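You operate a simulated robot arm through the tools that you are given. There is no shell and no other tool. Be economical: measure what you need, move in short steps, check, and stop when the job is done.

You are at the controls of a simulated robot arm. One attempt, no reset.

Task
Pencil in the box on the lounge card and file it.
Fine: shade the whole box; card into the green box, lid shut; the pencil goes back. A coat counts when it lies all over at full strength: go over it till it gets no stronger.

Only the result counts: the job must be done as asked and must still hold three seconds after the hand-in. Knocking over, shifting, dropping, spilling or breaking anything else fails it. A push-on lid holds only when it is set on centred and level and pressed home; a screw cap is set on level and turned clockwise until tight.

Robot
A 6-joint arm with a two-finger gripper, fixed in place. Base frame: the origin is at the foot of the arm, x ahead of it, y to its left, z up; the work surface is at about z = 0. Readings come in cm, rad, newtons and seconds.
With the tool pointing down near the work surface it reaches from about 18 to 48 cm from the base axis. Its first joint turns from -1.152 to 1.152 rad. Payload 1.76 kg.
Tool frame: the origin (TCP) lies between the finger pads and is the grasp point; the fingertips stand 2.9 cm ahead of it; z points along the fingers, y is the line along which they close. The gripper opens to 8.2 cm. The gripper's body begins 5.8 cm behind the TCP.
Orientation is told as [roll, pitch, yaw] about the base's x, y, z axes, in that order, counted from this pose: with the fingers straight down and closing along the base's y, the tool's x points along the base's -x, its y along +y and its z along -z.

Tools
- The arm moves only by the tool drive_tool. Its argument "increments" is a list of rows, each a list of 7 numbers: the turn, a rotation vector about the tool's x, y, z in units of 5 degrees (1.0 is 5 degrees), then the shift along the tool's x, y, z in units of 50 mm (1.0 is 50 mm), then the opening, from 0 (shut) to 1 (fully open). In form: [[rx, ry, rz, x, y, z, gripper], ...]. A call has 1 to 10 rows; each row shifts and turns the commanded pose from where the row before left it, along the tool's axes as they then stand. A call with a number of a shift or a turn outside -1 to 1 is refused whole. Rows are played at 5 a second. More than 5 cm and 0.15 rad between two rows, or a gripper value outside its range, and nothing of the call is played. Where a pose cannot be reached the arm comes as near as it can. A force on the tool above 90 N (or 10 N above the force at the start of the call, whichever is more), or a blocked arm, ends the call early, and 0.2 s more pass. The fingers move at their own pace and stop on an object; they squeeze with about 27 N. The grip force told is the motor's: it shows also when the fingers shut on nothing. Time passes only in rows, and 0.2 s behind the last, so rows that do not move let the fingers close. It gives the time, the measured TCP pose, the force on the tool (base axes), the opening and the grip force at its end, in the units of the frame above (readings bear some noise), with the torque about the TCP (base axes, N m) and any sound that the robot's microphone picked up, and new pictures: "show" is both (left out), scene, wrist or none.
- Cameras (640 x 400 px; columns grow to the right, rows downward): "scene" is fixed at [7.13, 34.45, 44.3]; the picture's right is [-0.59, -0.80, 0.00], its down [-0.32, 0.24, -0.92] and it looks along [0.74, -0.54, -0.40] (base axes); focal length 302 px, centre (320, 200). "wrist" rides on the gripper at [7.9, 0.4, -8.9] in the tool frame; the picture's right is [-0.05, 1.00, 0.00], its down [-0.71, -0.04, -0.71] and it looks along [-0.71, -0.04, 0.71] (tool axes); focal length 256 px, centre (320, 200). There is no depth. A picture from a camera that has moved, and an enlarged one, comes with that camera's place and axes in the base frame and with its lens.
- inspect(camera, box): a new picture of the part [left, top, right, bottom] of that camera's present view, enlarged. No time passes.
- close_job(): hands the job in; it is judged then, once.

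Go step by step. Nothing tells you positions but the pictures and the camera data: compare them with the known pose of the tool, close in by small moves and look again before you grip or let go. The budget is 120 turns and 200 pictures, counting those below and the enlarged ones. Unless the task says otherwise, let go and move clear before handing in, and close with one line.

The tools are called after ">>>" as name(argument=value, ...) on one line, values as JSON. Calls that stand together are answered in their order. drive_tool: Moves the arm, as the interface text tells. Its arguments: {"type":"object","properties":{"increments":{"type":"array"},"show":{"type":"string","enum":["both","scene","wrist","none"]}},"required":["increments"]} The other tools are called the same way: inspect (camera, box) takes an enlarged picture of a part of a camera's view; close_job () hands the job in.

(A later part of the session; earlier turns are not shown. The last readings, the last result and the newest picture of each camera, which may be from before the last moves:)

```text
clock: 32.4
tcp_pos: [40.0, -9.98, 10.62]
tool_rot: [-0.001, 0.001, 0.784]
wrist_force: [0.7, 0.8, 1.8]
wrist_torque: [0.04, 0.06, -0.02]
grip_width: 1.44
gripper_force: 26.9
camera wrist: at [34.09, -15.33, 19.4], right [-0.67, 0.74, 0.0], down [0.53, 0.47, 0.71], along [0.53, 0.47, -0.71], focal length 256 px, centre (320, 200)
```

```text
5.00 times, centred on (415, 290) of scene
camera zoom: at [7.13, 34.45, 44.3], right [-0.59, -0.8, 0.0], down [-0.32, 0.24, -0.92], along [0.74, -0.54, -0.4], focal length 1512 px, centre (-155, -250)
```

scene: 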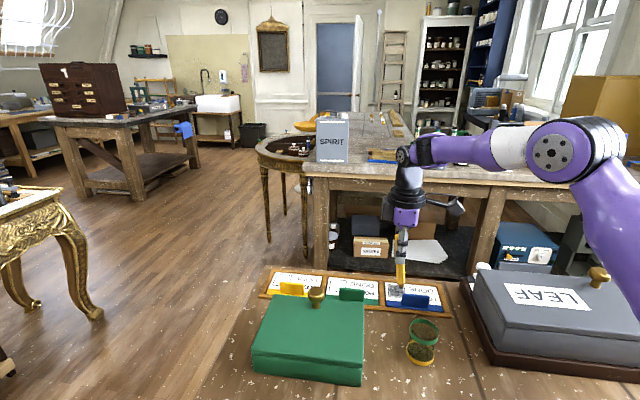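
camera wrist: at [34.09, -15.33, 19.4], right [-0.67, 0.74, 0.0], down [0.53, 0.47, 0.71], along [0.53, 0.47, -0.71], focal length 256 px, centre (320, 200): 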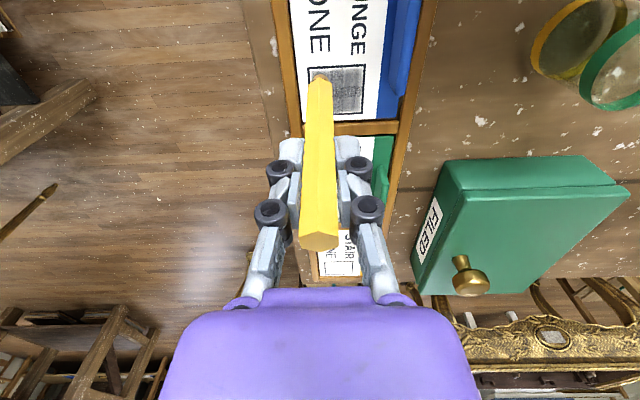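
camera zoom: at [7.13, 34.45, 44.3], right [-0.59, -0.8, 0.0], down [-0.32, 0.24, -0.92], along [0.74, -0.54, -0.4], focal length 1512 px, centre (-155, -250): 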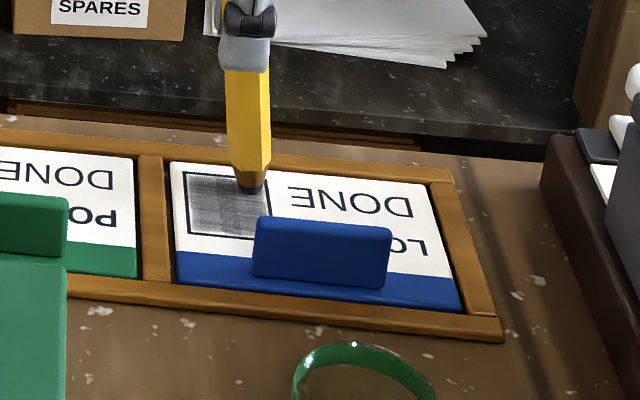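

Tip is now inside the top-left corner. Passes along y, stepping down the box.

>>> drive_tool(increments=[[0, 0, 0, 0, 0, 0.01, 0], [0, 0, 0, 0, 0.13, 0, 0], [0, 0, 0, 0, 0.13, 0, 0], [0, 0, 0, 0, 0.13, 0, 0], [0, 0, 0, 0, 0.13, 0, 0], [0, 0, 0, -0.1, 0, 0.01, 0], [0, 0, 0, 0, -0.13, 0, 0], [0, 0, 0, 0, -0.13, 0, 0], [0, 0, 0, 0, -0.13, 0, 0], [0, 0, 0, 0, -0.13, 0, 0]], show="none")

>>> drive_tool(increments=[[0, 0, 0, -0.1, 0, 0.01, 0], [0, 0, 0, 0, 0.13, 0, 0], [0, 0, 0, 0, 0.13, 0, 0], [0, 0, 0, 0, 0.13, 0, 0], [0, 0, 0, 0, 0.13, 0, 0], [0, 0, 0, -0.1, 0, 0.01, 0], [0, 0, 0, 0, -0.13, 0, 0], [0, 0, 0, 0, -0.13, 0, 0], [0, 0, 0, 0, -0.13, 0, 0], [0, 0, 0, 0, -0.13, 0, 0]], show="none")

>>> inspect(camera="wrist", box=[260, 20, 420, 120])

>>> inspect(camera="scene", box=[370, 250, 460, 330])

```text
clock: 34.6
tcp_pos: [40.36, -9.63, 10.24]
tool_rot: [-0.002, 0.0, 0.784]
wrist_force: [-0.6, 2.0, 3.4]
wrist_torque: [0.12, 0.18, 0.02]
grip_width: 1.43
gripper_force: 26.7
```

```text
clock: 36.8
tcp_pos: [40.98, -9.07, 10.4]
tool_rot: [-0.004, 0.001, 0.785]
wrist_force: [-0.6, 1.2, 1.8]
wrist_torque: [0.12, 0.03, -0.03]
grip_width: 1.4
gripper_force: 27.1
```

```text
4.00 times, centred on (340, 70) of wrist
camera zoom: at [35.19, -14.28, 19.21], right [-0.67, 0.74, 0.0], down [0.53, 0.47, 0.71], along [0.53, 0.47, -0.71], focal length 1024 px, centre (240, 720)
```

zoom: 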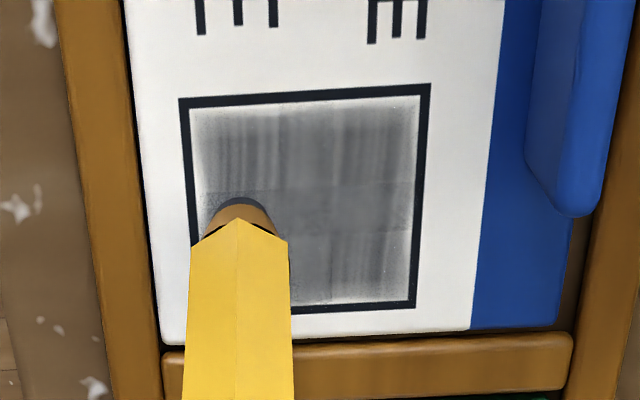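

```text
5.00 times, centred on (415, 290) of scene
camera zoom: at [7.13, 34.45, 44.3], right [-0.59, -0.8, 0.0], down [-0.32, 0.24, -0.92], along [0.74, -0.54, -0.4], focal length 1512 px, centre (-155, -250)
```

zoom: 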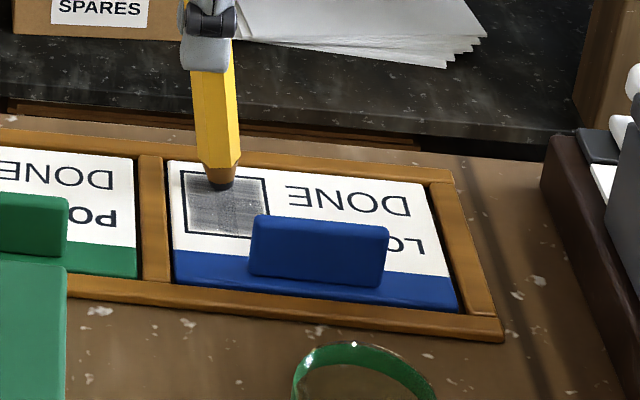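

>>> drive_tool(increments=[[0, 0, 0, 0, -0.1, 0.01, 0], [0, 0, 0, -0.1, 0, 0, 0], [0, 0, 0, 0, 0.16, 0, 0], [0, 0, 0, 0, 0.16, 0, 0], [0, 0, 0, 0, 0.16, 0, 0], [0, 0, 0, 0, 0.16, 0, 0], [0, 0, 0, -0.1, 0, 0.01, 0], [0, 0, 0, 0, -0.16, 0, 0], [0, 0, 0, 0, -0.16, 0, 0], [0, 0, 0, 0, -0.16, 0, 0]], show="none")

>>> drive_tool(increments=[[0, 0, 0, 0, -0.16, 0.01, 0], [0, 0, 0, -0.1, 0, 0, 0], [0, 0, 0, 0, 0.16, 0, 0], [0, 0, 0, 0, 0.16, 0, 0], [0, 0, 0, 0, 0.16, 0, 0], [0, 0, 0, 0, 0.16, 0, 0], [0, 0, 0, 0, -0.16, 0.01, 0], [0, 0, 0, 0, -0.16, 0, 0], [0, 0, 0, 0, -0.16, 0, 0], [0, 0, 0, 0, -0.16, 0, 0]], show="none")

>>> inspect(camera="wrist", box=[260, 20, 420, 120])

>>> inspect(camera="scene", box=[370, 250, 460, 330])

```text
clock: 39.0
tcp_pos: [41.55, -7.9, 10.17]
tool_rot: [-0.003, 0.001, 0.786]
wrist_force: [-1.5, 1.6, 4.2]
wrist_torque: [0.17, 0.18, -0.02]
grip_width: 1.43
gripper_force: 26.7
```

```text
clock: 41.2
tcp_pos: [42.51, -8.31, 9.99]
tool_rot: [0.001, -0.001, 0.785]
wrist_force: [0.0, 0.0, 1.6]
wrist_torque: [0.01, 0.01, 0.0]
grip_width: 1.42
gripper_force: 26.7
```

```text
4.00 times, centred on (340, 70) of wrist
camera zoom: at [36.56, -13.62, 18.99], right [-0.67, 0.74, 0.0], down [0.53, 0.47, 0.71], along [0.53, 0.47, -0.71], focal length 1024 px, centre (240, 720)
```

zoom: 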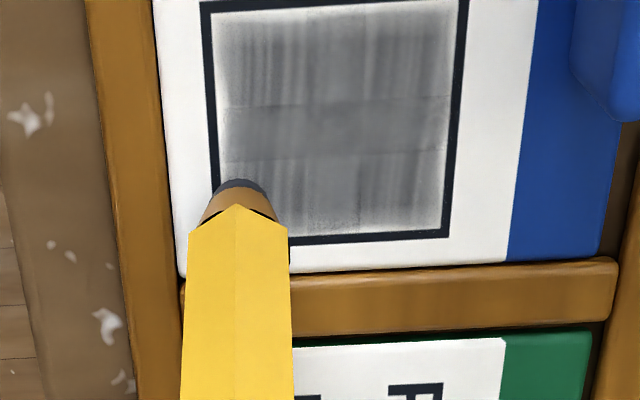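

```text
5.00 times, centred on (415, 290) of scene
camera zoom: at [7.13, 34.45, 44.3], right [-0.59, -0.8, 0.0], down [-0.32, 0.24, -0.92], along [0.74, -0.54, -0.4], focal length 1512 px, centre (-155, -250)
```

zoom: 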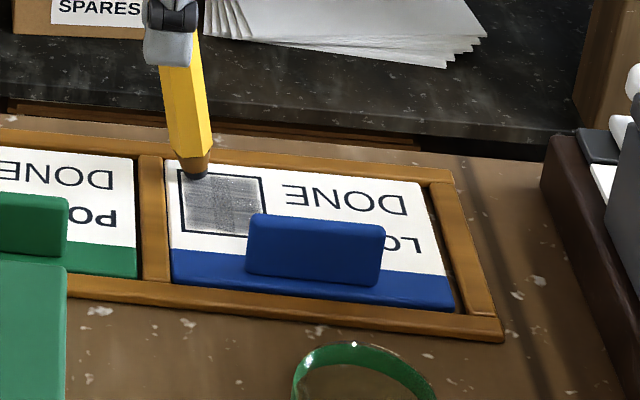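

The pencil's tilt has grown to ~12°, so I lift slightly and tilt the gripper to bring the pencil upright again, then check.

>>> drive_tool(increments=[[0, 0, 0, 0, 0, -0.14, 0], [0, -0.8, 0, 0, 0, 0, 0], [0, -0.8, 0, 0, 0, 0, 0], [0, -0.8, 0, 0, 0, 0, 0], [0, 0, 0, 0.254, 0, -0.056, 0], [0, 0, 0, 0, 0, 0, 0]])

>>> inspect(camera="wrist", box=[240, 20, 440, 145])

>>> inspect(camera="scene", box=[370, 250, 460, 330])

```text
clock: 42.6
tcp_pos: [41.59, -9.1, 10.9]
tool_rot: [-0.003, -0.209, 0.784]
wrist_force: [-0.5, -0.4, -0.4]
wrist_torque: [-0.03, -0.03, -0.04]
grip_width: 1.43
gripper_force: 26.8
camera wrist: at [34.51, -15.64, 17.84], right [-0.67, 0.74, 0.01], down [0.41, 0.36, 0.84], along [0.62, 0.56, -0.54], focal length 256 px, centre (320, 200)
```

scene: 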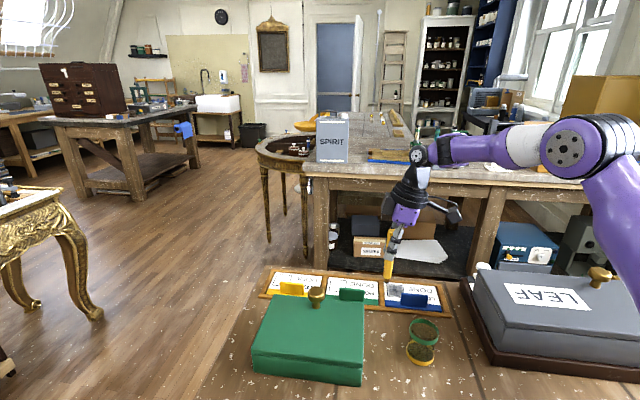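
wrist: 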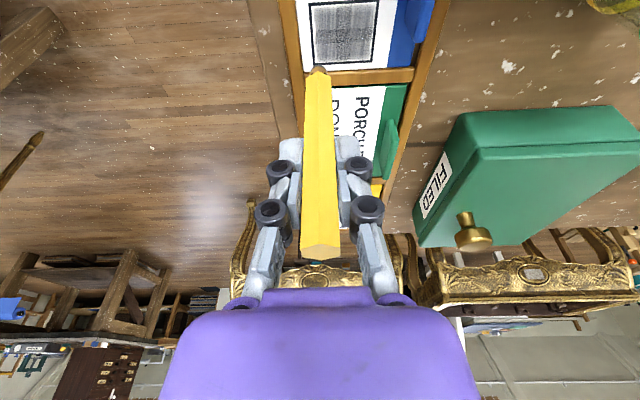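

```text
3.20 times, centred on (340, 82) of wrist
camera zoom: at [34.51, -15.64, 17.84], right [-0.67, 0.74, 0.01], down [0.41, 0.36, 0.84], along [0.62, 0.56, -0.54], focal length 819 px, centre (256, 576)
```

zoom: 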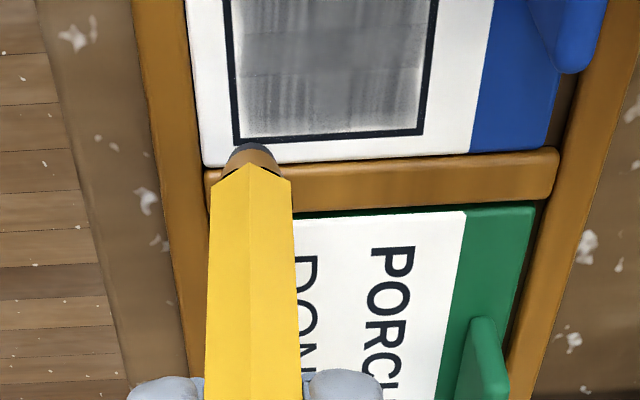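

```text
5.00 times, centred on (415, 290) of scene
camera zoom: at [7.13, 34.45, 44.3], right [-0.59, -0.8, 0.0], down [-0.32, 0.24, -0.92], along [0.74, -0.54, -0.4], focal length 1512 px, centre (-155, -250)
```

zoom: 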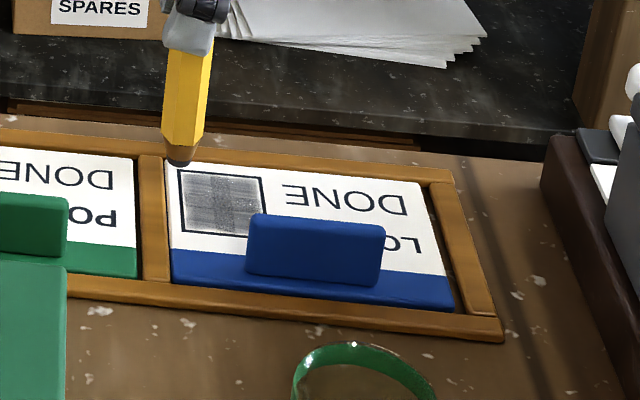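

The pencil is upright again with its point just outside the lower-left corner of the box. I shift it in and lower to contact.

>>> drive_tool(increments=[[0, 0, 0, 0.026, 0.07, -0.006, 0], [0, 0, 0, 0.02, 0, 0.09, 0], [0, 0, 0, 0, 0, 0, 0]], show="none")

>>> inspect(camera="wrist", box=[240, 20, 440, 145])

>>> inspect(camera="scene", box=[370, 250, 460, 330])

```text
clock: 43.4
tcp_pos: [41.22, -8.83, 10.39]
tool_rot: [-0.002, -0.21, 0.785]
wrist_force: [0.6, 0.6, 0.2]
wrist_torque: [0.0, 0.0, 0.03]
grip_width: 1.45
gripper_force: 26.6
```

```text
3.20 times, centred on (340, 82) of wrist
camera zoom: at [34.14, -15.51, 17.38], right [-0.67, 0.74, 0.01], down [0.41, 0.36, 0.84], along [0.62, 0.57, -0.54], focal length 819 px, centre (256, 576)
```

zoom: 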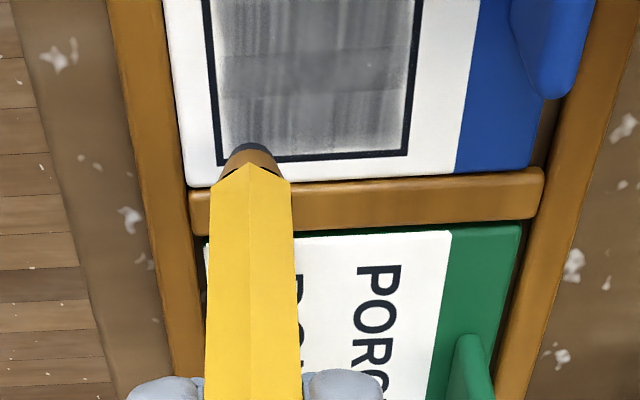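

```text
5.00 times, centred on (415, 290) of scene
camera zoom: at [7.13, 34.45, 44.3], right [-0.59, -0.8, 0.0], down [-0.32, 0.24, -0.92], along [0.74, -0.54, -0.4], focal length 1512 px, centre (-155, -250)
```

zoom: 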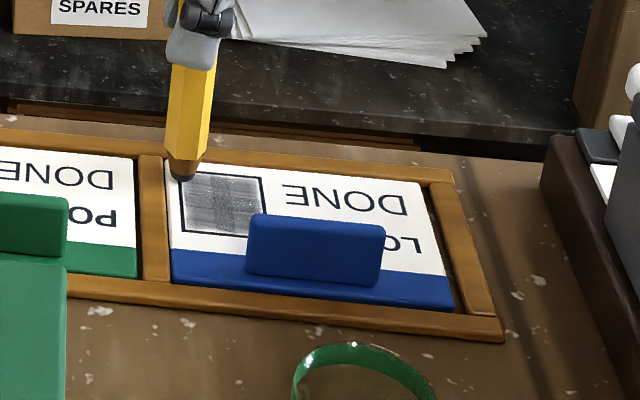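

>>> drive_tool(increments=[[0, 0, 0, 0.048, 0.02, 0.03, 0], [0, 0, 0, 0, 0, 0, 0]], show="none")

>>> drive_tool(increments=[[0, 0, 0, 0.004, 0, 0.02, 0], [0, 0, 0, 0, 0, 0, 0]], show="none")

```text
clock: 44.0
tcp_pos: [41.06, -9.0, 10.2]
tool_rot: [-0.003, -0.21, 0.787]
wrist_force: [1.9, 1.5, 4.2]
wrist_torque: [0.09, -0.09, 0.04]
grip_width: 1.43
gripper_force: 27.0
```

```text
clock: 44.6
tcp_pos: [40.98, -9.1, 10.06]
tool_rot: [-0.005, -0.211, 0.786]
wrist_force: [-0.6, -0.1, 16.8]
wrist_torque: [-0.02, 0.02, 0.01]
grip_width: 1.43
gripper_force: 26.6
```

Firm contact. Now full-width passes along y, stepping up the box in 4 mm steps.

>>> drive_tool(increments=[[0, 0, 0, 0, 0.15, -0.01, 0], [0, 0, 0, 0, 0.16, 0, 0], [0, 0, 0, 0, 0.16, 0, 0], [0, 0, 0, 0, 0.16, 0, 0], [0, 0, 0, 0.078, 0, -0.0166, 0], [0, 0, 0, 0, -0.16, 0, 0], [0, 0, 0, 0, -0.16, 0, 0], [0, 0, 0, 0, -0.16, 0, 0], [0, 0, 0, 0, -0.16, 0, 0], [0, 0, 0, 0.078, 0, -0.0166, 0]], show="none")

>>> drive_tool(increments=[[0, 0, 0, 0, 0.16, 0, 0], [0, 0, 0, 0, 0.16, 0, 0], [0, 0, 0, 0, 0.16, 0, 0], [0, 0, 0, 0, 0.16, 0, 0], [0, 0, 0, 0.078, 0, -0.0166, 0], [0, 0, 0, 0, -0.16, 0, 0], [0, 0, 0, 0, -0.16, 0, 0], [0, 0, 0, 0, -0.16, 0, 0], [0, 0, 0, 0, -0.16, 0, 0], [0, 0, 0, 0.078, 0, -0.0166, 0]], show="none")

>>> inspect(camera="wrist", box=[240, 20, 440, 145])

>>> inspect(camera="scene", box=[370, 250, 460, 330])

```text
clock: 46.8
tcp_pos: [40.48, -9.69, 10.11]
tool_rot: [-0.004, -0.211, 0.785]
wrist_force: [1.7, 5.0, 11.9]
wrist_torque: [0.54, -0.25, -0.03]
grip_width: 1.41
gripper_force: 27.1
```

```text
clock: 49.0
tcp_pos: [40.05, -10.17, 10.01]
tool_rot: [-0.004, -0.21, 0.786]
wrist_force: [1.0, 1.7, 2.8]
wrist_torque: [0.08, -0.13, -0.02]
grip_width: 1.43
gripper_force: 26.9
```

```text
3.20 times, centred on (340, 82) of wrist
camera zoom: at [32.83, -16.8, 17.05], right [-0.67, 0.74, 0.01], down [0.41, 0.36, 0.84], along [0.62, 0.56, -0.54], focal length 819 px, centre (256, 576)
```

zoom: 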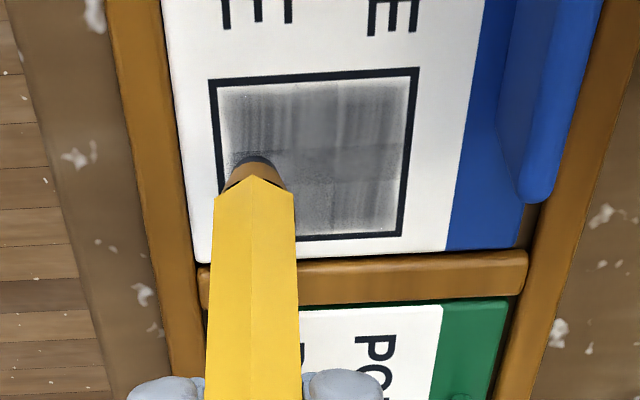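

```text
5.00 times, centred on (415, 290) of scene
camera zoom: at [7.13, 34.45, 44.3], right [-0.59, -0.8, 0.0], down [-0.32, 0.24, -0.92], along [0.74, -0.54, -0.4], focal length 1512 px, centre (-155, -250)
```

zoom: 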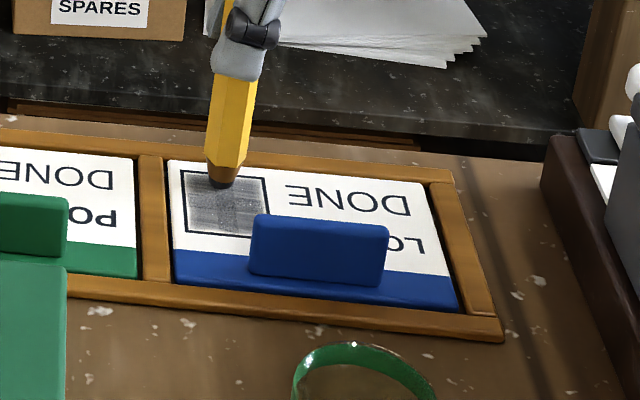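

>>> drive_tool(increments=[[0, 0, 0, 0, 0.16, 0.015, 0], [0, 0, 0, 0, 0.16, 0, 0], [0, 0, 0, 0, 0.16, 0, 0], [0, 0, 0, 0, 0.16, 0, 0], [0, 0, 0, 0.078, 0, -0.0166, 0], [0, 0, 0, 0, -0.16, 0.01, 0], [0, 0, 0, 0, -0.16, 0, 0], [0, 0, 0, 0, -0.16, 0, 0], [0, 0, 0, 0, -0.16, 0, 0], [0, 0, 0, 0.078, 0, -0.0166, 0]], show="none")

>>> drive_tool(increments=[[0, 0, 0, 0, 0.16, 0.01, 0], [0, 0, 0, 0, 0.16, 0, 0], [0, 0, 0, 0, 0.16, 0, 0], [0, 0, 0, 0, 0.16, 0, 0], [0, 0, 0, 0.078, 0, -0.0166, 0], [0, 0, 0, 0, -0.16, 0.01, 0], [0, 0, 0, 0, -0.16, 0, 0], [0, 0, 0, 0, -0.16, 0, 0], [0, 0, 0, 0, -0.16, 0, 0], [0, 0, 0, 0.03, 0, -0.006, 0]], show="none")

>>> inspect(camera="wrist", box=[240, 20, 440, 145])

>>> inspect(camera="scene", box=[385, 270, 445, 310])

```text
clock: 51.2
tcp_pos: [39.33, -10.77, 10.05]
tool_rot: [-0.004, -0.212, 0.784]
wrist_force: [1.8, 1.6, 3.9]
wrist_torque: [0.15, -0.14, 0.0]
grip_width: 1.43
gripper_force: 27.0
```

```text
clock: 53.4
tcp_pos: [38.95, -11.13, 9.78]
tool_rot: [-0.002, -0.21, 0.785]
wrist_force: [-0.5, 4.2, 8.1]
wrist_torque: [0.4, -0.03, 0.02]
grip_width: 1.44
gripper_force: 26.9
```

```text
3.20 times, centred on (340, 82) of wrist
camera zoom: at [31.9, -17.66, 16.88], right [-0.67, 0.74, 0.01], down [0.41, 0.36, 0.84], along [0.62, 0.56, -0.54], focal length 819 px, centre (256, 576)
```

zoom: 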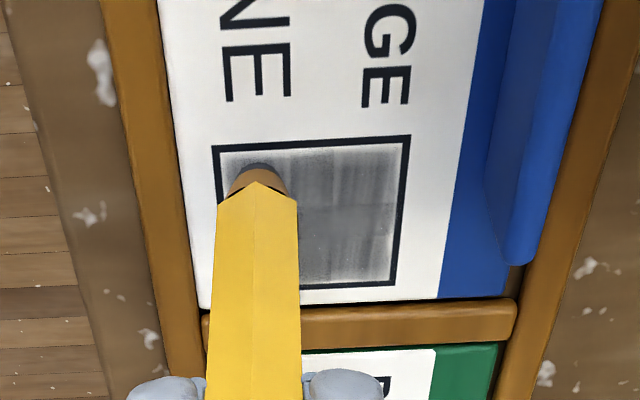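

```text
10.00 times, centred on (415, 290) of scene
camera zoom: at [7.12, 34.45, 44.3], right [-0.59, -0.8, 0.0], down [-0.32, 0.24, -0.92], along [0.74, -0.54, -0.4], focal length 3024 px, centre (-630, -700)
```

zoom: 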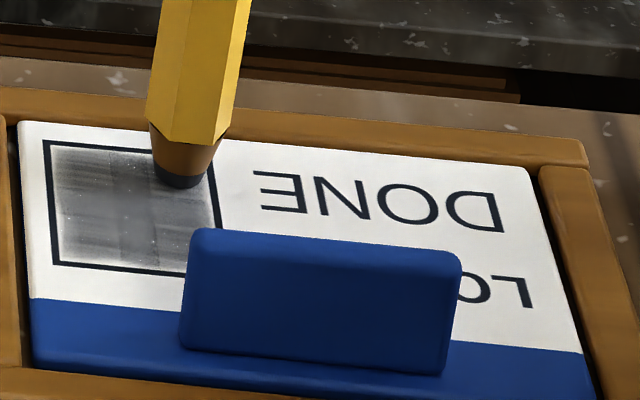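

The middle is getting even, but the margins along the border are lighter. I run the perimeter, just inside the outline.

>>> drive_tool(increments=[[0, 0, 0, 0.1, -0.12, -0.021, 0], [0, 0, 0, 0, 0.17, 0, 0], [0, 0, 0, 0, 0.17, 0, 0], [0, 0, 0, 0, 0.17, 0, 0], [0, 0, 0, 0, 0.16, 0, 0], [0, 0, 0, -0.137, 0, 0.029, 0], [0, 0, 0, -0.137, 0, 0.029, 0], [0, 0, 0, -0.137, 0, 0.029, 0], [0, 0, 0, -0.137, 0, 0.029, 0], [0, 0, 0, -0.12, 0, 0.026, 0]])

>>> inspect(camera="wrist", box=[240, 20, 440, 145])

>>> inspect(camera="scene", box=[385, 270, 445, 310])

```text
clock: 55.6
tcp_pos: [39.04, -7.2, 9.72]
tool_rot: [-0.002, -0.21, 0.788]
wrist_force: [-0.9, -0.6, 2.4]
wrist_torque: [-0.08, 0.02, 0.0]
grip_width: 1.42
gripper_force: 26.4
camera wrist: at [31.91, -13.65, 16.75], right [-0.67, 0.74, 0.01], down [0.41, 0.36, 0.84], along [0.62, 0.57, -0.54], focal length 256 px, centre (320, 200)
```

scene: 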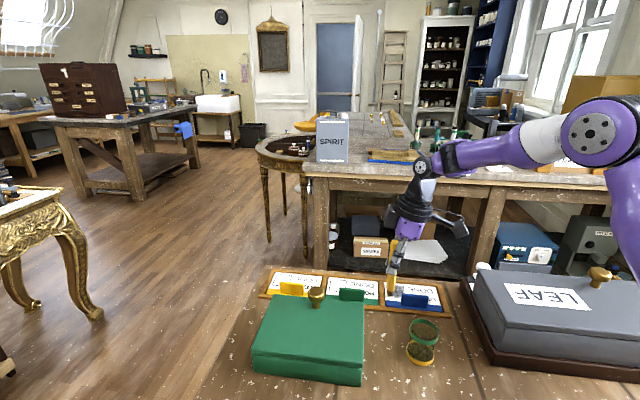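
wrist: 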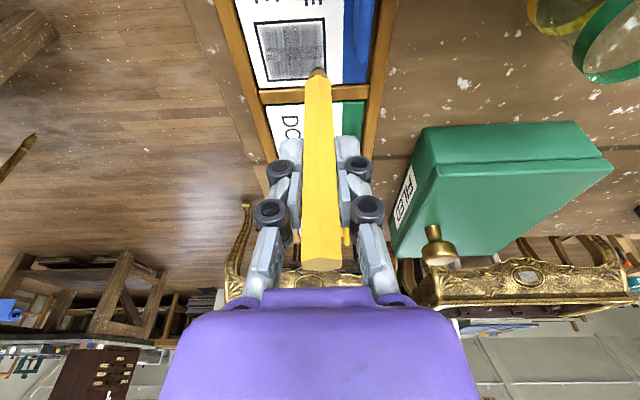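

```text
3.20 times, centred on (340, 82) of wrist
camera zoom: at [31.91, -13.65, 16.75], right [-0.67, 0.74, 0.01], down [0.41, 0.36, 0.84], along [0.62, 0.57, -0.54], focal length 819 px, centre (256, 576)
```

zoom: 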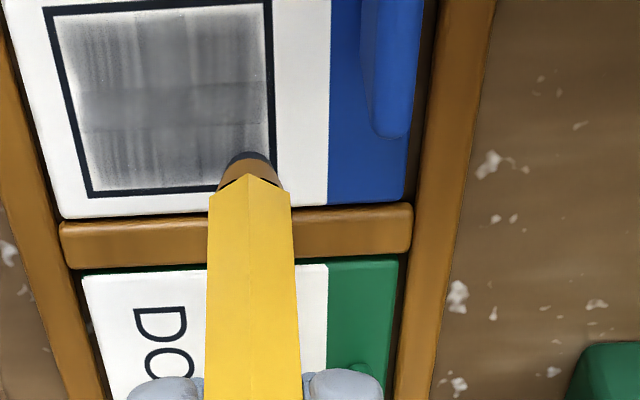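

```text
10.00 times, centred on (415, 290) of scene
camera zoom: at [7.13, 34.45, 44.3], right [-0.59, -0.8, 0.0], down [-0.32, 0.24, -0.92], along [0.74, -0.54, -0.4], focal length 3024 px, centre (-630, -700)
```

zoom: 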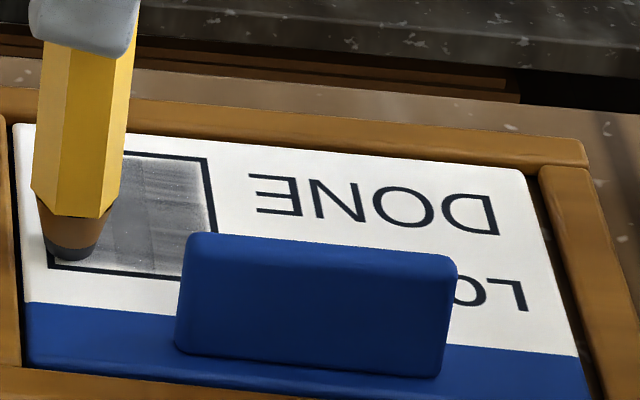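

>>> drive_tool(increments=[[0, 0, 0, -0.03, 0.03, 0.02, 0], [0, 0, 0, 0, -0.165, 0, 0], [0, 0, 0, 0, -0.165, 0, 0], [0, 0, 0, 0, -0.165, 0, 0], [0, 0, 0, 0, -0.165, 0, 0], [0, 0, 0, 0.137, 0, -0.029, 0], [0, 0, 0, 0.137, 0, -0.029, 0], [0, 0, 0, 0.137, 0, -0.029, 0], [0, 0, 0, 0.137, 0, -0.029, 0], [0, 0, 0, 0.1, 0, -0.02, 0]], show="none")

>>> inspect(camera="wrist", box=[240, 20, 440, 145])

>>> inspect(camera="scene", box=[385, 270, 445, 310])

```text
clock: 57.8
tcp_pos: [38.93, -11.54, 9.81]
tool_rot: [-0.002, -0.209, 0.785]
wrist_force: [0.1, 0.6, 0.0]
wrist_torque: [-0.03, 0.01, 0.01]
grip_width: 1.42
gripper_force: 26.9
```

```text
3.20 times, centred on (340, 82) of wrist
camera zoom: at [31.9, -18.15, 16.76], right [-0.67, 0.74, 0.01], down [0.41, 0.36, 0.84], along [0.62, 0.56, -0.54], focal length 819 px, centre (256, 576)
```

zoom: 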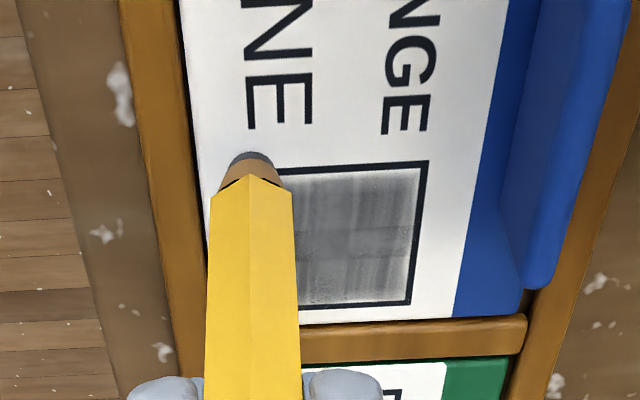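

```text
10.00 times, centred on (415, 290) of scene
camera zoom: at [7.13, 34.45, 44.3], right [-0.59, -0.8, 0.0], down [-0.32, 0.24, -0.92], along [0.74, -0.54, -0.4], focal length 3024 px, centre (-630, -700)
```

zoom: 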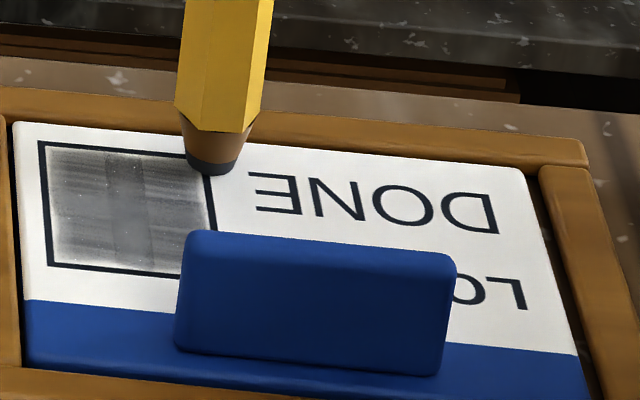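

Still uneven. I'll do a slower systematic series with steadier pressure: there and back along y at each 3.5 mm step.

>>> drive_tool(increments=[[0, 0, 0, -0.06, -0.06, 0.035, 0], [0, 0, 0, 0, 0, 0.01, 0], [0, 0, 0, 0, 0, 0, 0]], show="none")

```text
clock: 58.6
tcp_pos: [39.56, -11.54, 9.62]
tool_rot: [-0.003, -0.213, 0.785]
wrist_force: [-2.7, -2.3, 12.8]
wrist_torque: [-0.11, 0.21, -0.04]
grip_width: 1.42
gripper_force: 26.9
```

>>> drive_tool(increments=[[0, 0, 0, 0, 0.14, 0, 0], [0, 0, 0, 0, 0.14, 0, 0], [0, 0, 0, 0, 0.14, 0, 0], [0, 0, 0, 0, 0.14, 0, 0], [0, 0, 0, 0, 0.14, 0, 0], [0, 0, 0, 0, -0.14, 0.006, 0], [0, 0, 0, 0, -0.14, 0, 0], [0, 0, 0, 0, -0.14, 0, 0], [0, 0, 0, 0, -0.14, 0, 0], [0, 0, 0, 0, -0.14, 0, 0]], show="none")

>>> inspect(camera="wrist", box=[240, 20, 440, 145])

>>> inspect(camera="scene", box=[385, 270, 445, 310])

```text
clock: 60.8
tcp_pos: [39.5, -11.5, 9.45]
tool_rot: [-0.002, -0.21, 0.785]
wrist_force: [0.1, 0.6, -0.1]
wrist_torque: [0.01, 0.01, 0.01]
grip_width: 1.45
gripper_force: 27.0
```

```text
3.20 times, centred on (340, 82) of wrist
camera zoom: at [32.45, -18.08, 16.59], right [-0.67, 0.74, 0.01], down [0.41, 0.36, 0.84], along [0.62, 0.56, -0.54], focal length 819 px, centre (256, 576)
```

zoom: 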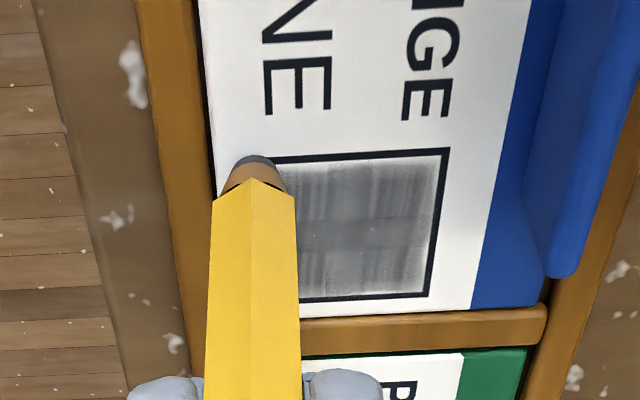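

```text
10.00 times, centred on (415, 290) of scene
camera zoom: at [7.13, 34.45, 44.3], right [-0.59, -0.8, 0.0], down [-0.32, 0.24, -0.92], along [0.74, -0.54, -0.4], focal length 3024 px, centre (-630, -700)
```

zoom: 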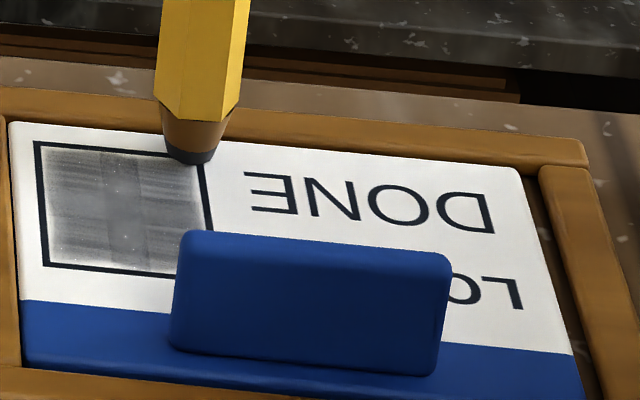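

>>> drive_tool(increments=[[0, 0, 0, -0.07, -0.06, 0.036, 0], [0, 0, 0, 0, 0.17, 0, 0], [0, 0, 0, 0, 0.17, 0, 0], [0, 0, 0, 0, 0.17, 0, 0], [0, 0, 0, 0, 0.17, 0, 0], [0, 0, 0, -0.09, 0, 0.032, 0], [0, 0, 0, 0, -0.17, 0, 0], [0, 0, 0, 0, -0.17, 0, 0], [0, 0, 0, 0, -0.17, 0, 0], [0, 0, 0, 0, -0.17, 0, 0]], show="none")

>>> drive_tool(increments=[[0, 0, 0, -0.09, 0, 0.032, 0], [0, 0, 0, 0, 0.17, 0, 0], [0, 0, 0, 0, 0.17, 0, 0], [0, 0, 0, 0, 0.17, 0, 0], [0, 0, 0, 0, 0.17, 0, 0], [0, 0, 0, -0.09, 0, 0.03, 0], [0, 0, 0, 0, -0.17, 0, 0], [0, 0, 0, 0, -0.17, 0, 0], [0, 0, 0, 0, -0.17, 0, 0], [0, 0, 0, 0, -0.17, 0, 0]], show="none")

>>> inspect(camera="wrist", box=[240, 20, 440, 145])

>>> inspect(camera="scene", box=[385, 270, 445, 310])

```text
clock: 63.0
tcp_pos: [40.43, -11.14, 9.41]
tool_rot: [-0.002, -0.211, 0.785]
wrist_force: [-0.6, 2.7, 3.3]
wrist_torque: [0.21, 0.1, 0.01]
grip_width: 1.42
gripper_force: 27.3
```

```text
clock: 65.2
tcp_pos: [41.11, -10.47, 9.1]
tool_rot: [-0.002, -0.208, 0.786]
wrist_force: [-2.9, 3.1, 6.7]
wrist_torque: [0.21, 0.23, -0.01]
grip_width: 1.44
gripper_force: 26.9
```

```text
3.20 times, centred on (340, 82) of wrist
camera zoom: at [33.98, -17.05, 16.21], right [-0.67, 0.74, 0.01], down [0.41, 0.36, 0.84], along [0.62, 0.56, -0.54], focal length 819 px, centre (256, 576)
```

zoom: 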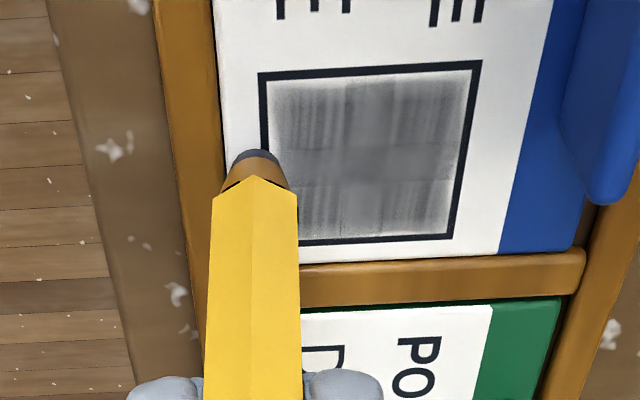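

```text
10.00 times, centred on (415, 290) of scene
camera zoom: at [7.12, 34.45, 44.3], right [-0.59, -0.8, 0.0], down [-0.32, 0.24, -0.92], along [0.74, -0.54, -0.4], focal length 3024 px, centre (-630, -700)
```

zoom: 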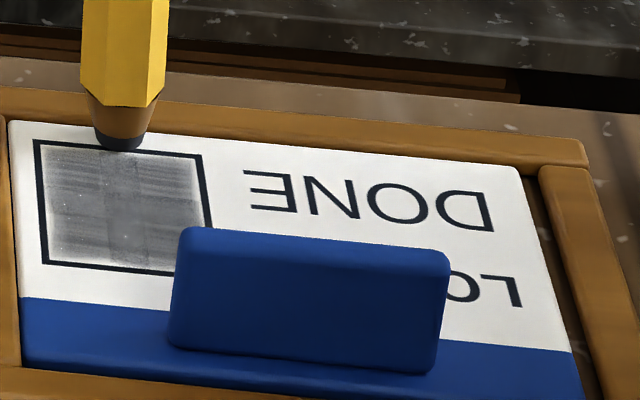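

To learn what builds up the coat, I make slow short strokes in the lower-left part and compare.

>>> drive_tool(increments=[[0, 0, 0, -0.1, 0.14, 0.032, 0], [0, 0, 0, 0, 0.05, 0, 0], [0, 0, 0, 0, 0.05, 0, 0], [0, 0, 0, 0, 0.05, 0, 0], [0, 0, 0, 0, 0.05, 0, 0], [0, 0, 0, 0, -0.05, 0.006, 0], [0, 0, 0, 0, -0.05, 0, 0], [0, 0, 0, 0, -0.05, 0, 0], [0, 0, 0, 0, -0.05, 0, 0], [0, 0, 0, 0, -0.05, 0, 0]], show="none")

>>> inspect(camera="scene", box=[385, 270, 445, 310])

>>> inspect(camera="wrist", box=[240, 20, 440, 145])

```text
clock: 67.4
tcp_pos: [41.15, -9.79, 9.26]
tool_rot: [-0.001, -0.208, 0.786]
wrist_force: [0.1, 0.4, 4.1]
wrist_torque: [0.21, 0.1, -0.02]
grip_width: 1.42
gripper_force: 26.7
```

```text
10.00 times, centred on (415, 290) of scene
camera zoom: at [7.13, 34.45, 44.3], right [-0.59, -0.8, 0.0], down [-0.32, 0.24, -0.92], along [0.74, -0.54, -0.4], focal length 3024 px, centre (-630, -700)
```

zoom: 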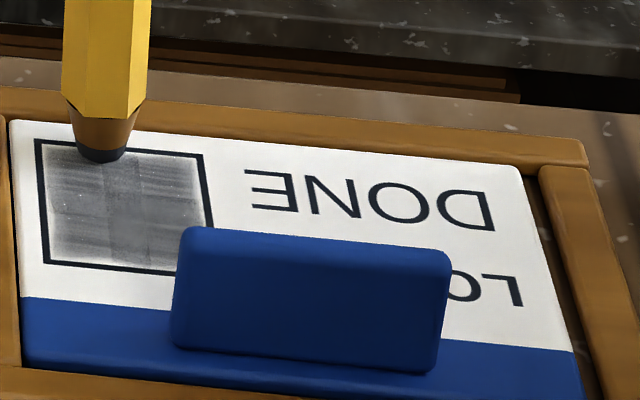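

```text
3.20 times, centred on (340, 82) of wrist
camera zoom: at [33.93, -16.4, 16.17], right [-0.67, 0.74, 0.01], down [0.41, 0.36, 0.84], along [0.62, 0.56, -0.54], focal length 819 px, centre (256, 576)
```

zoom: 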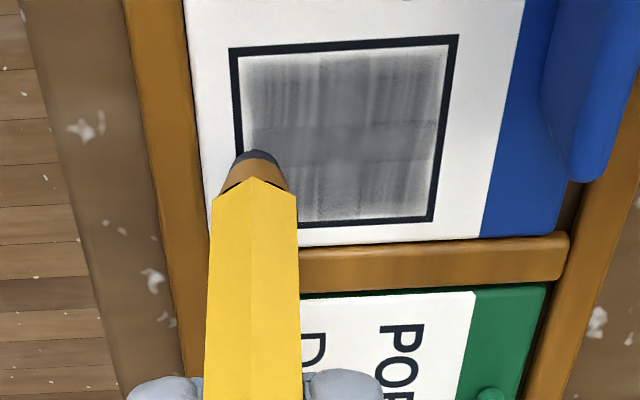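

Let me lift clear sideways to see the whole box unobstructed as a baseline.

>>> drive_tool(increments=[[0, 0, 0, -0.04, 0, -0.2, 0], [0, 0, 0, 0, -0.5, 0, 0], [0, 0, 0, 0, 0, 0, 0]], show="none")

>>> inspect(camera="wrist", box=[290, 20, 450, 120])

>>> inspect(camera="scene", box=[385, 270, 445, 310])

```text
clock: 68.2
tcp_pos: [42.93, -11.71, 10.05]
tool_rot: [-0.001, -0.209, 0.785]
wrist_force: [0.3, 0.4, -0.2]
wrist_torque: [0.05, 0.0, 0.0]
grip_width: 1.43
gripper_force: 27.4
```

```text
4.00 times, centred on (370, 70) of wrist
camera zoom: at [35.7, -18.2, 17.09], right [-0.67, 0.74, 0.01], down [0.41, 0.36, 0.84], along [0.62, 0.56, -0.54], focal length 1024 px, centre (120, 720)
```

zoom: 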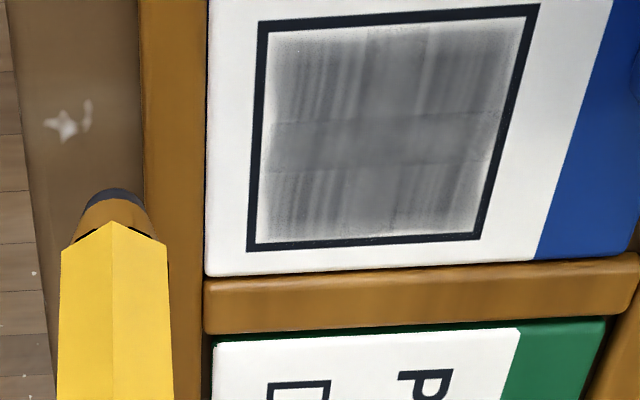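

```text
10.00 times, centred on (415, 290) of scene
camera zoom: at [7.13, 34.45, 44.3], right [-0.59, -0.8, 0.0], down [-0.32, 0.24, -0.92], along [0.74, -0.54, -0.4], focal length 3024 px, centre (-630, -700)
```

zoom: 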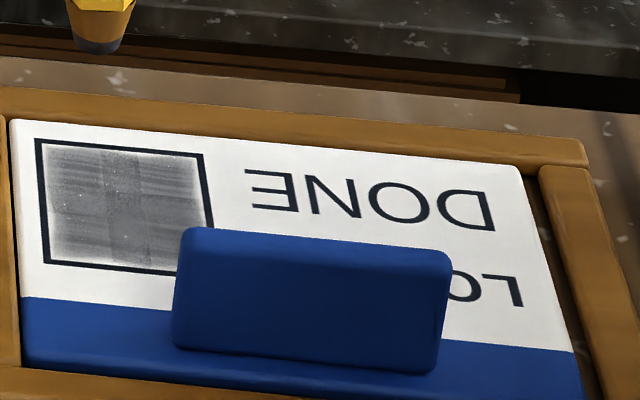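

The border margins, especially at the left corners, are still lighter. I go back down near the lower-left corner and work the left edge.

>>> drive_tool(increments=[[0, 0, 0, -0.22, 0.48, 0.047, 0], [0, 0, 0, 0.033, 0, 0.15, 0], [0, 0, 0, 0, 0, 0.02, 0], [0, 0, 0, 0, 0, 0, 0]], show="none")

>>> inspect(camera="wrist", box=[240, 20, 440, 145])

```text
clock: 69.2
tcp_pos: [42.09, -8.97, 9.17]
tool_rot: [-0.002, -0.21, 0.787]
wrist_force: [0.3, 0.5, -0.7]
wrist_torque: [-0.02, 0.02, -0.03]
grip_width: 1.42
gripper_force: 27.3
```

```text
3.20 times, centred on (340, 82) of wrist
camera zoom: at [34.81, -15.6, 16.3], right [-0.67, 0.74, 0.01], down [0.41, 0.36, 0.84], along [0.62, 0.56, -0.54], focal length 819 px, centre (256, 576)
```

zoom: 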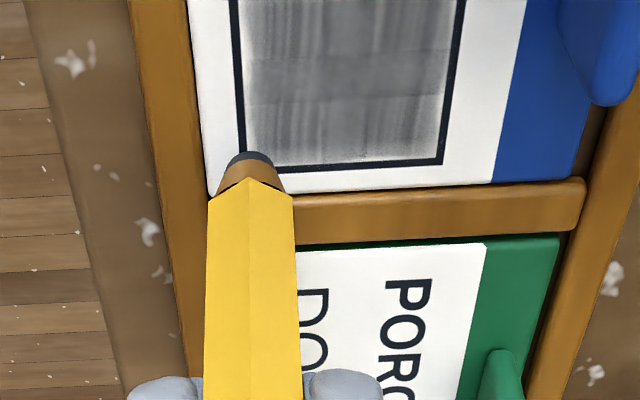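

>>> drive_tool(increments=[[0, 0, 0, 0.01, 0.05, 0.035, 0], [0, 0, 0, 0, 0, 0.01, 0], [0, 0, 0, 0.11, 0, -0.022, 0], [0, 0, 0, 0.11, 0, -0.022, 0], [0, 0, 0, 0.11, 0, -0.022, 0], [0, 0, 0, 0.11, 0, -0.022, 0], [0, 0, 0, 0.11, 0, -0.022, 0], [0, 0, 0, 0.08, 0, -0.016, 0], [0, 0, 0, 0, 0, 0, 0]], show="none")

>>> inspect(camera="wrist", box=[240, 20, 440, 145])

>>> inspect(camera="scene", box=[385, 270, 445, 310])

```text
clock: 71.2
tcp_pos: [39.49, -11.16, 9.05]
tool_rot: [-0.002, -0.211, 0.785]
wrist_force: [1.3, 2.6, 5.6]
wrist_torque: [0.1, -0.06, 0.0]
grip_width: 1.44
gripper_force: 27.0
```

```text
3.20 times, centred on (340, 82) of wrist
camera zoom: at [32.37, -17.71, 16.16], right [-0.67, 0.74, 0.01], down [0.41, 0.36, 0.84], along [0.62, 0.56, -0.55], focal length 819 px, centre (256, 576)
```

zoom: 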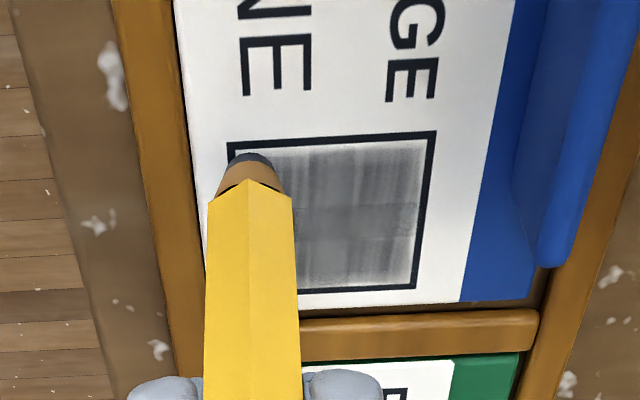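

```text
10.00 times, centred on (415, 290) of scene
camera zoom: at [7.12, 34.45, 44.3], right [-0.59, -0.8, 0.0], down [-0.32, 0.24, -0.92], along [0.74, -0.54, -0.4], focal length 3024 px, centre (-630, -700)
```

zoom: 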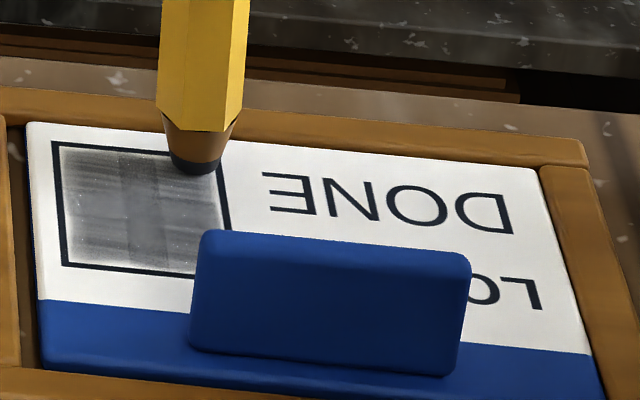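

>>> drive_tool(increments=[[0, 0, 0, 0.06, 0, -0.008, 0], [0, 0, 0, 0, 0.126, 0, 0], [0, 0, 0, 0, 0.126, 0, 0], [0, 0, 0, 0, 0.126, 0, 0], [0, 0, 0, 0, 0.126, 0, 0], [0, 0, 0, 0, 0.126, 0, 0], [0, 0, 0, -0.156, 0, 0.033, 0], [0, 0, 0, -0.156, 0, 0.033, 0], [0, 0, 0, -0.156, 0, 0.033, 0], [0, 0, 0, -0.156, 0, 0.033, 0]], show="none")

>>> inspect(camera="wrist", box=[240, 20, 440, 145])

>>> inspect(camera="scene", box=[385, 270, 445, 310])

```text
clock: 73.4
tcp_pos: [39.29, -6.91, 8.87]
tool_rot: [0.0, -0.21, 0.788]
wrist_force: [-2.4, -2.5, 10.0]
wrist_torque: [-0.23, 0.27, 0.01]
grip_width: 1.44
gripper_force: 27.1
```

```text
3.20 times, centred on (340, 82) of wrist
camera zoom: at [32.2, -13.4, 16.02], right [-0.67, 0.74, 0.01], down [0.41, 0.36, 0.84], along [0.62, 0.57, -0.54], focal length 819 px, centre (256, 576)
```

zoom: 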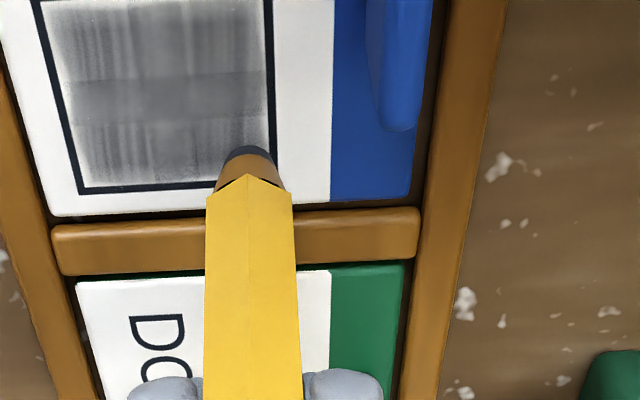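

```text
10.00 times, centred on (415, 290) of scene
camera zoom: at [7.12, 34.45, 44.3], right [-0.59, -0.8, 0.0], down [-0.32, 0.24, -0.92], along [0.74, -0.54, -0.4], focal length 3024 px, centre (-630, -700)
```

zoom: 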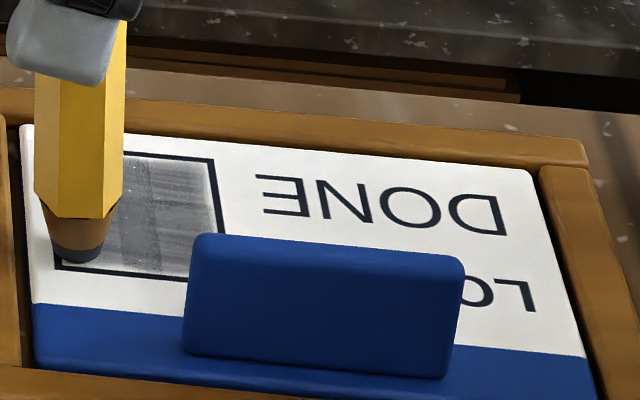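

Margins are darkening. Next the bottom edge, then back across.

>>> drive_tool(increments=[[0, 0, 0, -0.07, 0.03, 0.02, 0], [0, 0, 0, 0, -0.136, 0, 0], [0, 0, 0, 0, -0.136, 0, 0], [0, 0, 0, 0, -0.136, 0, 0], [0, 0, 0, 0, -0.136, 0, 0], [0, 0, 0, 0, -0.12, 0, 0], [0, 0, 0, 0.06, 0, -0.005, 0], [0, 0, 0, 0, 0.15, 0, 0], [0, 0, 0, 0, 0.15, 0, 0], [0, 0, 0, 0, 0.15, 0, 0]], show="none")

>>> drive_tool(increments=[[0, 0, 0, 0, 0.15, 0, 0], [0, 0, 0, 0.06, 0, -0.005, 0], [0, 0, 0, 0, -0.15, 0, 0], [0, 0, 0, 0, -0.15, 0, 0], [0, 0, 0, 0, -0.15, 0, 0], [0, 0, 0, 0, -0.18, 0, 0], [0, 0, 0, 0, 0, 0, 0]], show="none")

>>> inspect(camera="wrist", box=[240, 20, 440, 145])

>>> inspect(camera="scene", box=[385, 270, 445, 310])

```text
clock: 75.6
tcp_pos: [39.97, -7.57, 9.01]
tool_rot: [-0.004, -0.21, 0.786]
wrist_force: [1.6, -1.2, 6.0]
wrist_torque: [-0.15, -0.11, 0.02]
grip_width: 1.42
gripper_force: 26.7
```

```text
clock: 77.2
tcp_pos: [41.5, -9.48, 8.93]
tool_rot: [-0.002, -0.21, 0.785]
wrist_force: [-1.4, 1.3, 8.0]
wrist_torque: [0.16, 0.11, 0.01]
grip_width: 1.41
gripper_force: 28.0
```

```text
3.20 times, centred on (340, 82) of wrist
camera zoom: at [34.42, -16.0, 15.96], right [-0.67, 0.74, 0.01], down [0.41, 0.36, 0.84], along [0.62, 0.56, -0.54], focal length 819 px, centre (256, 576)
```

zoom: 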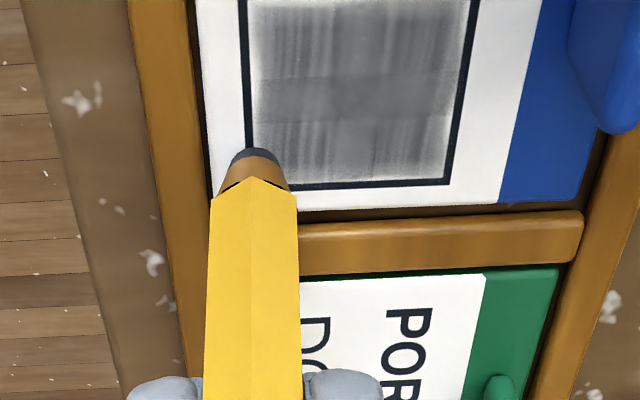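

```text
10.00 times, centred on (415, 290) of scene
camera zoom: at [7.12, 34.45, 44.3], right [-0.59, -0.8, 0.0], down [-0.32, 0.24, -0.92], along [0.74, -0.54, -0.4], focal length 3024 px, centre (-630, -700)
```

zoom: 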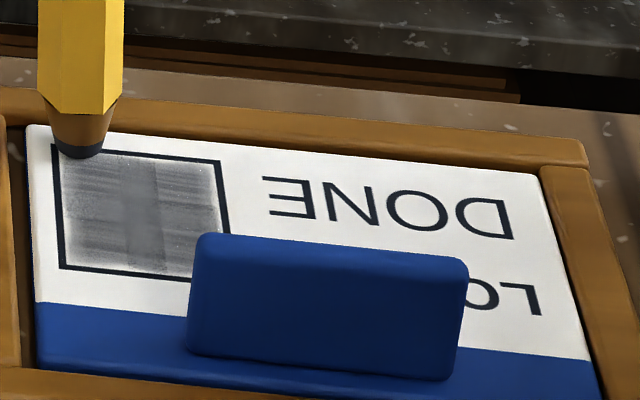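

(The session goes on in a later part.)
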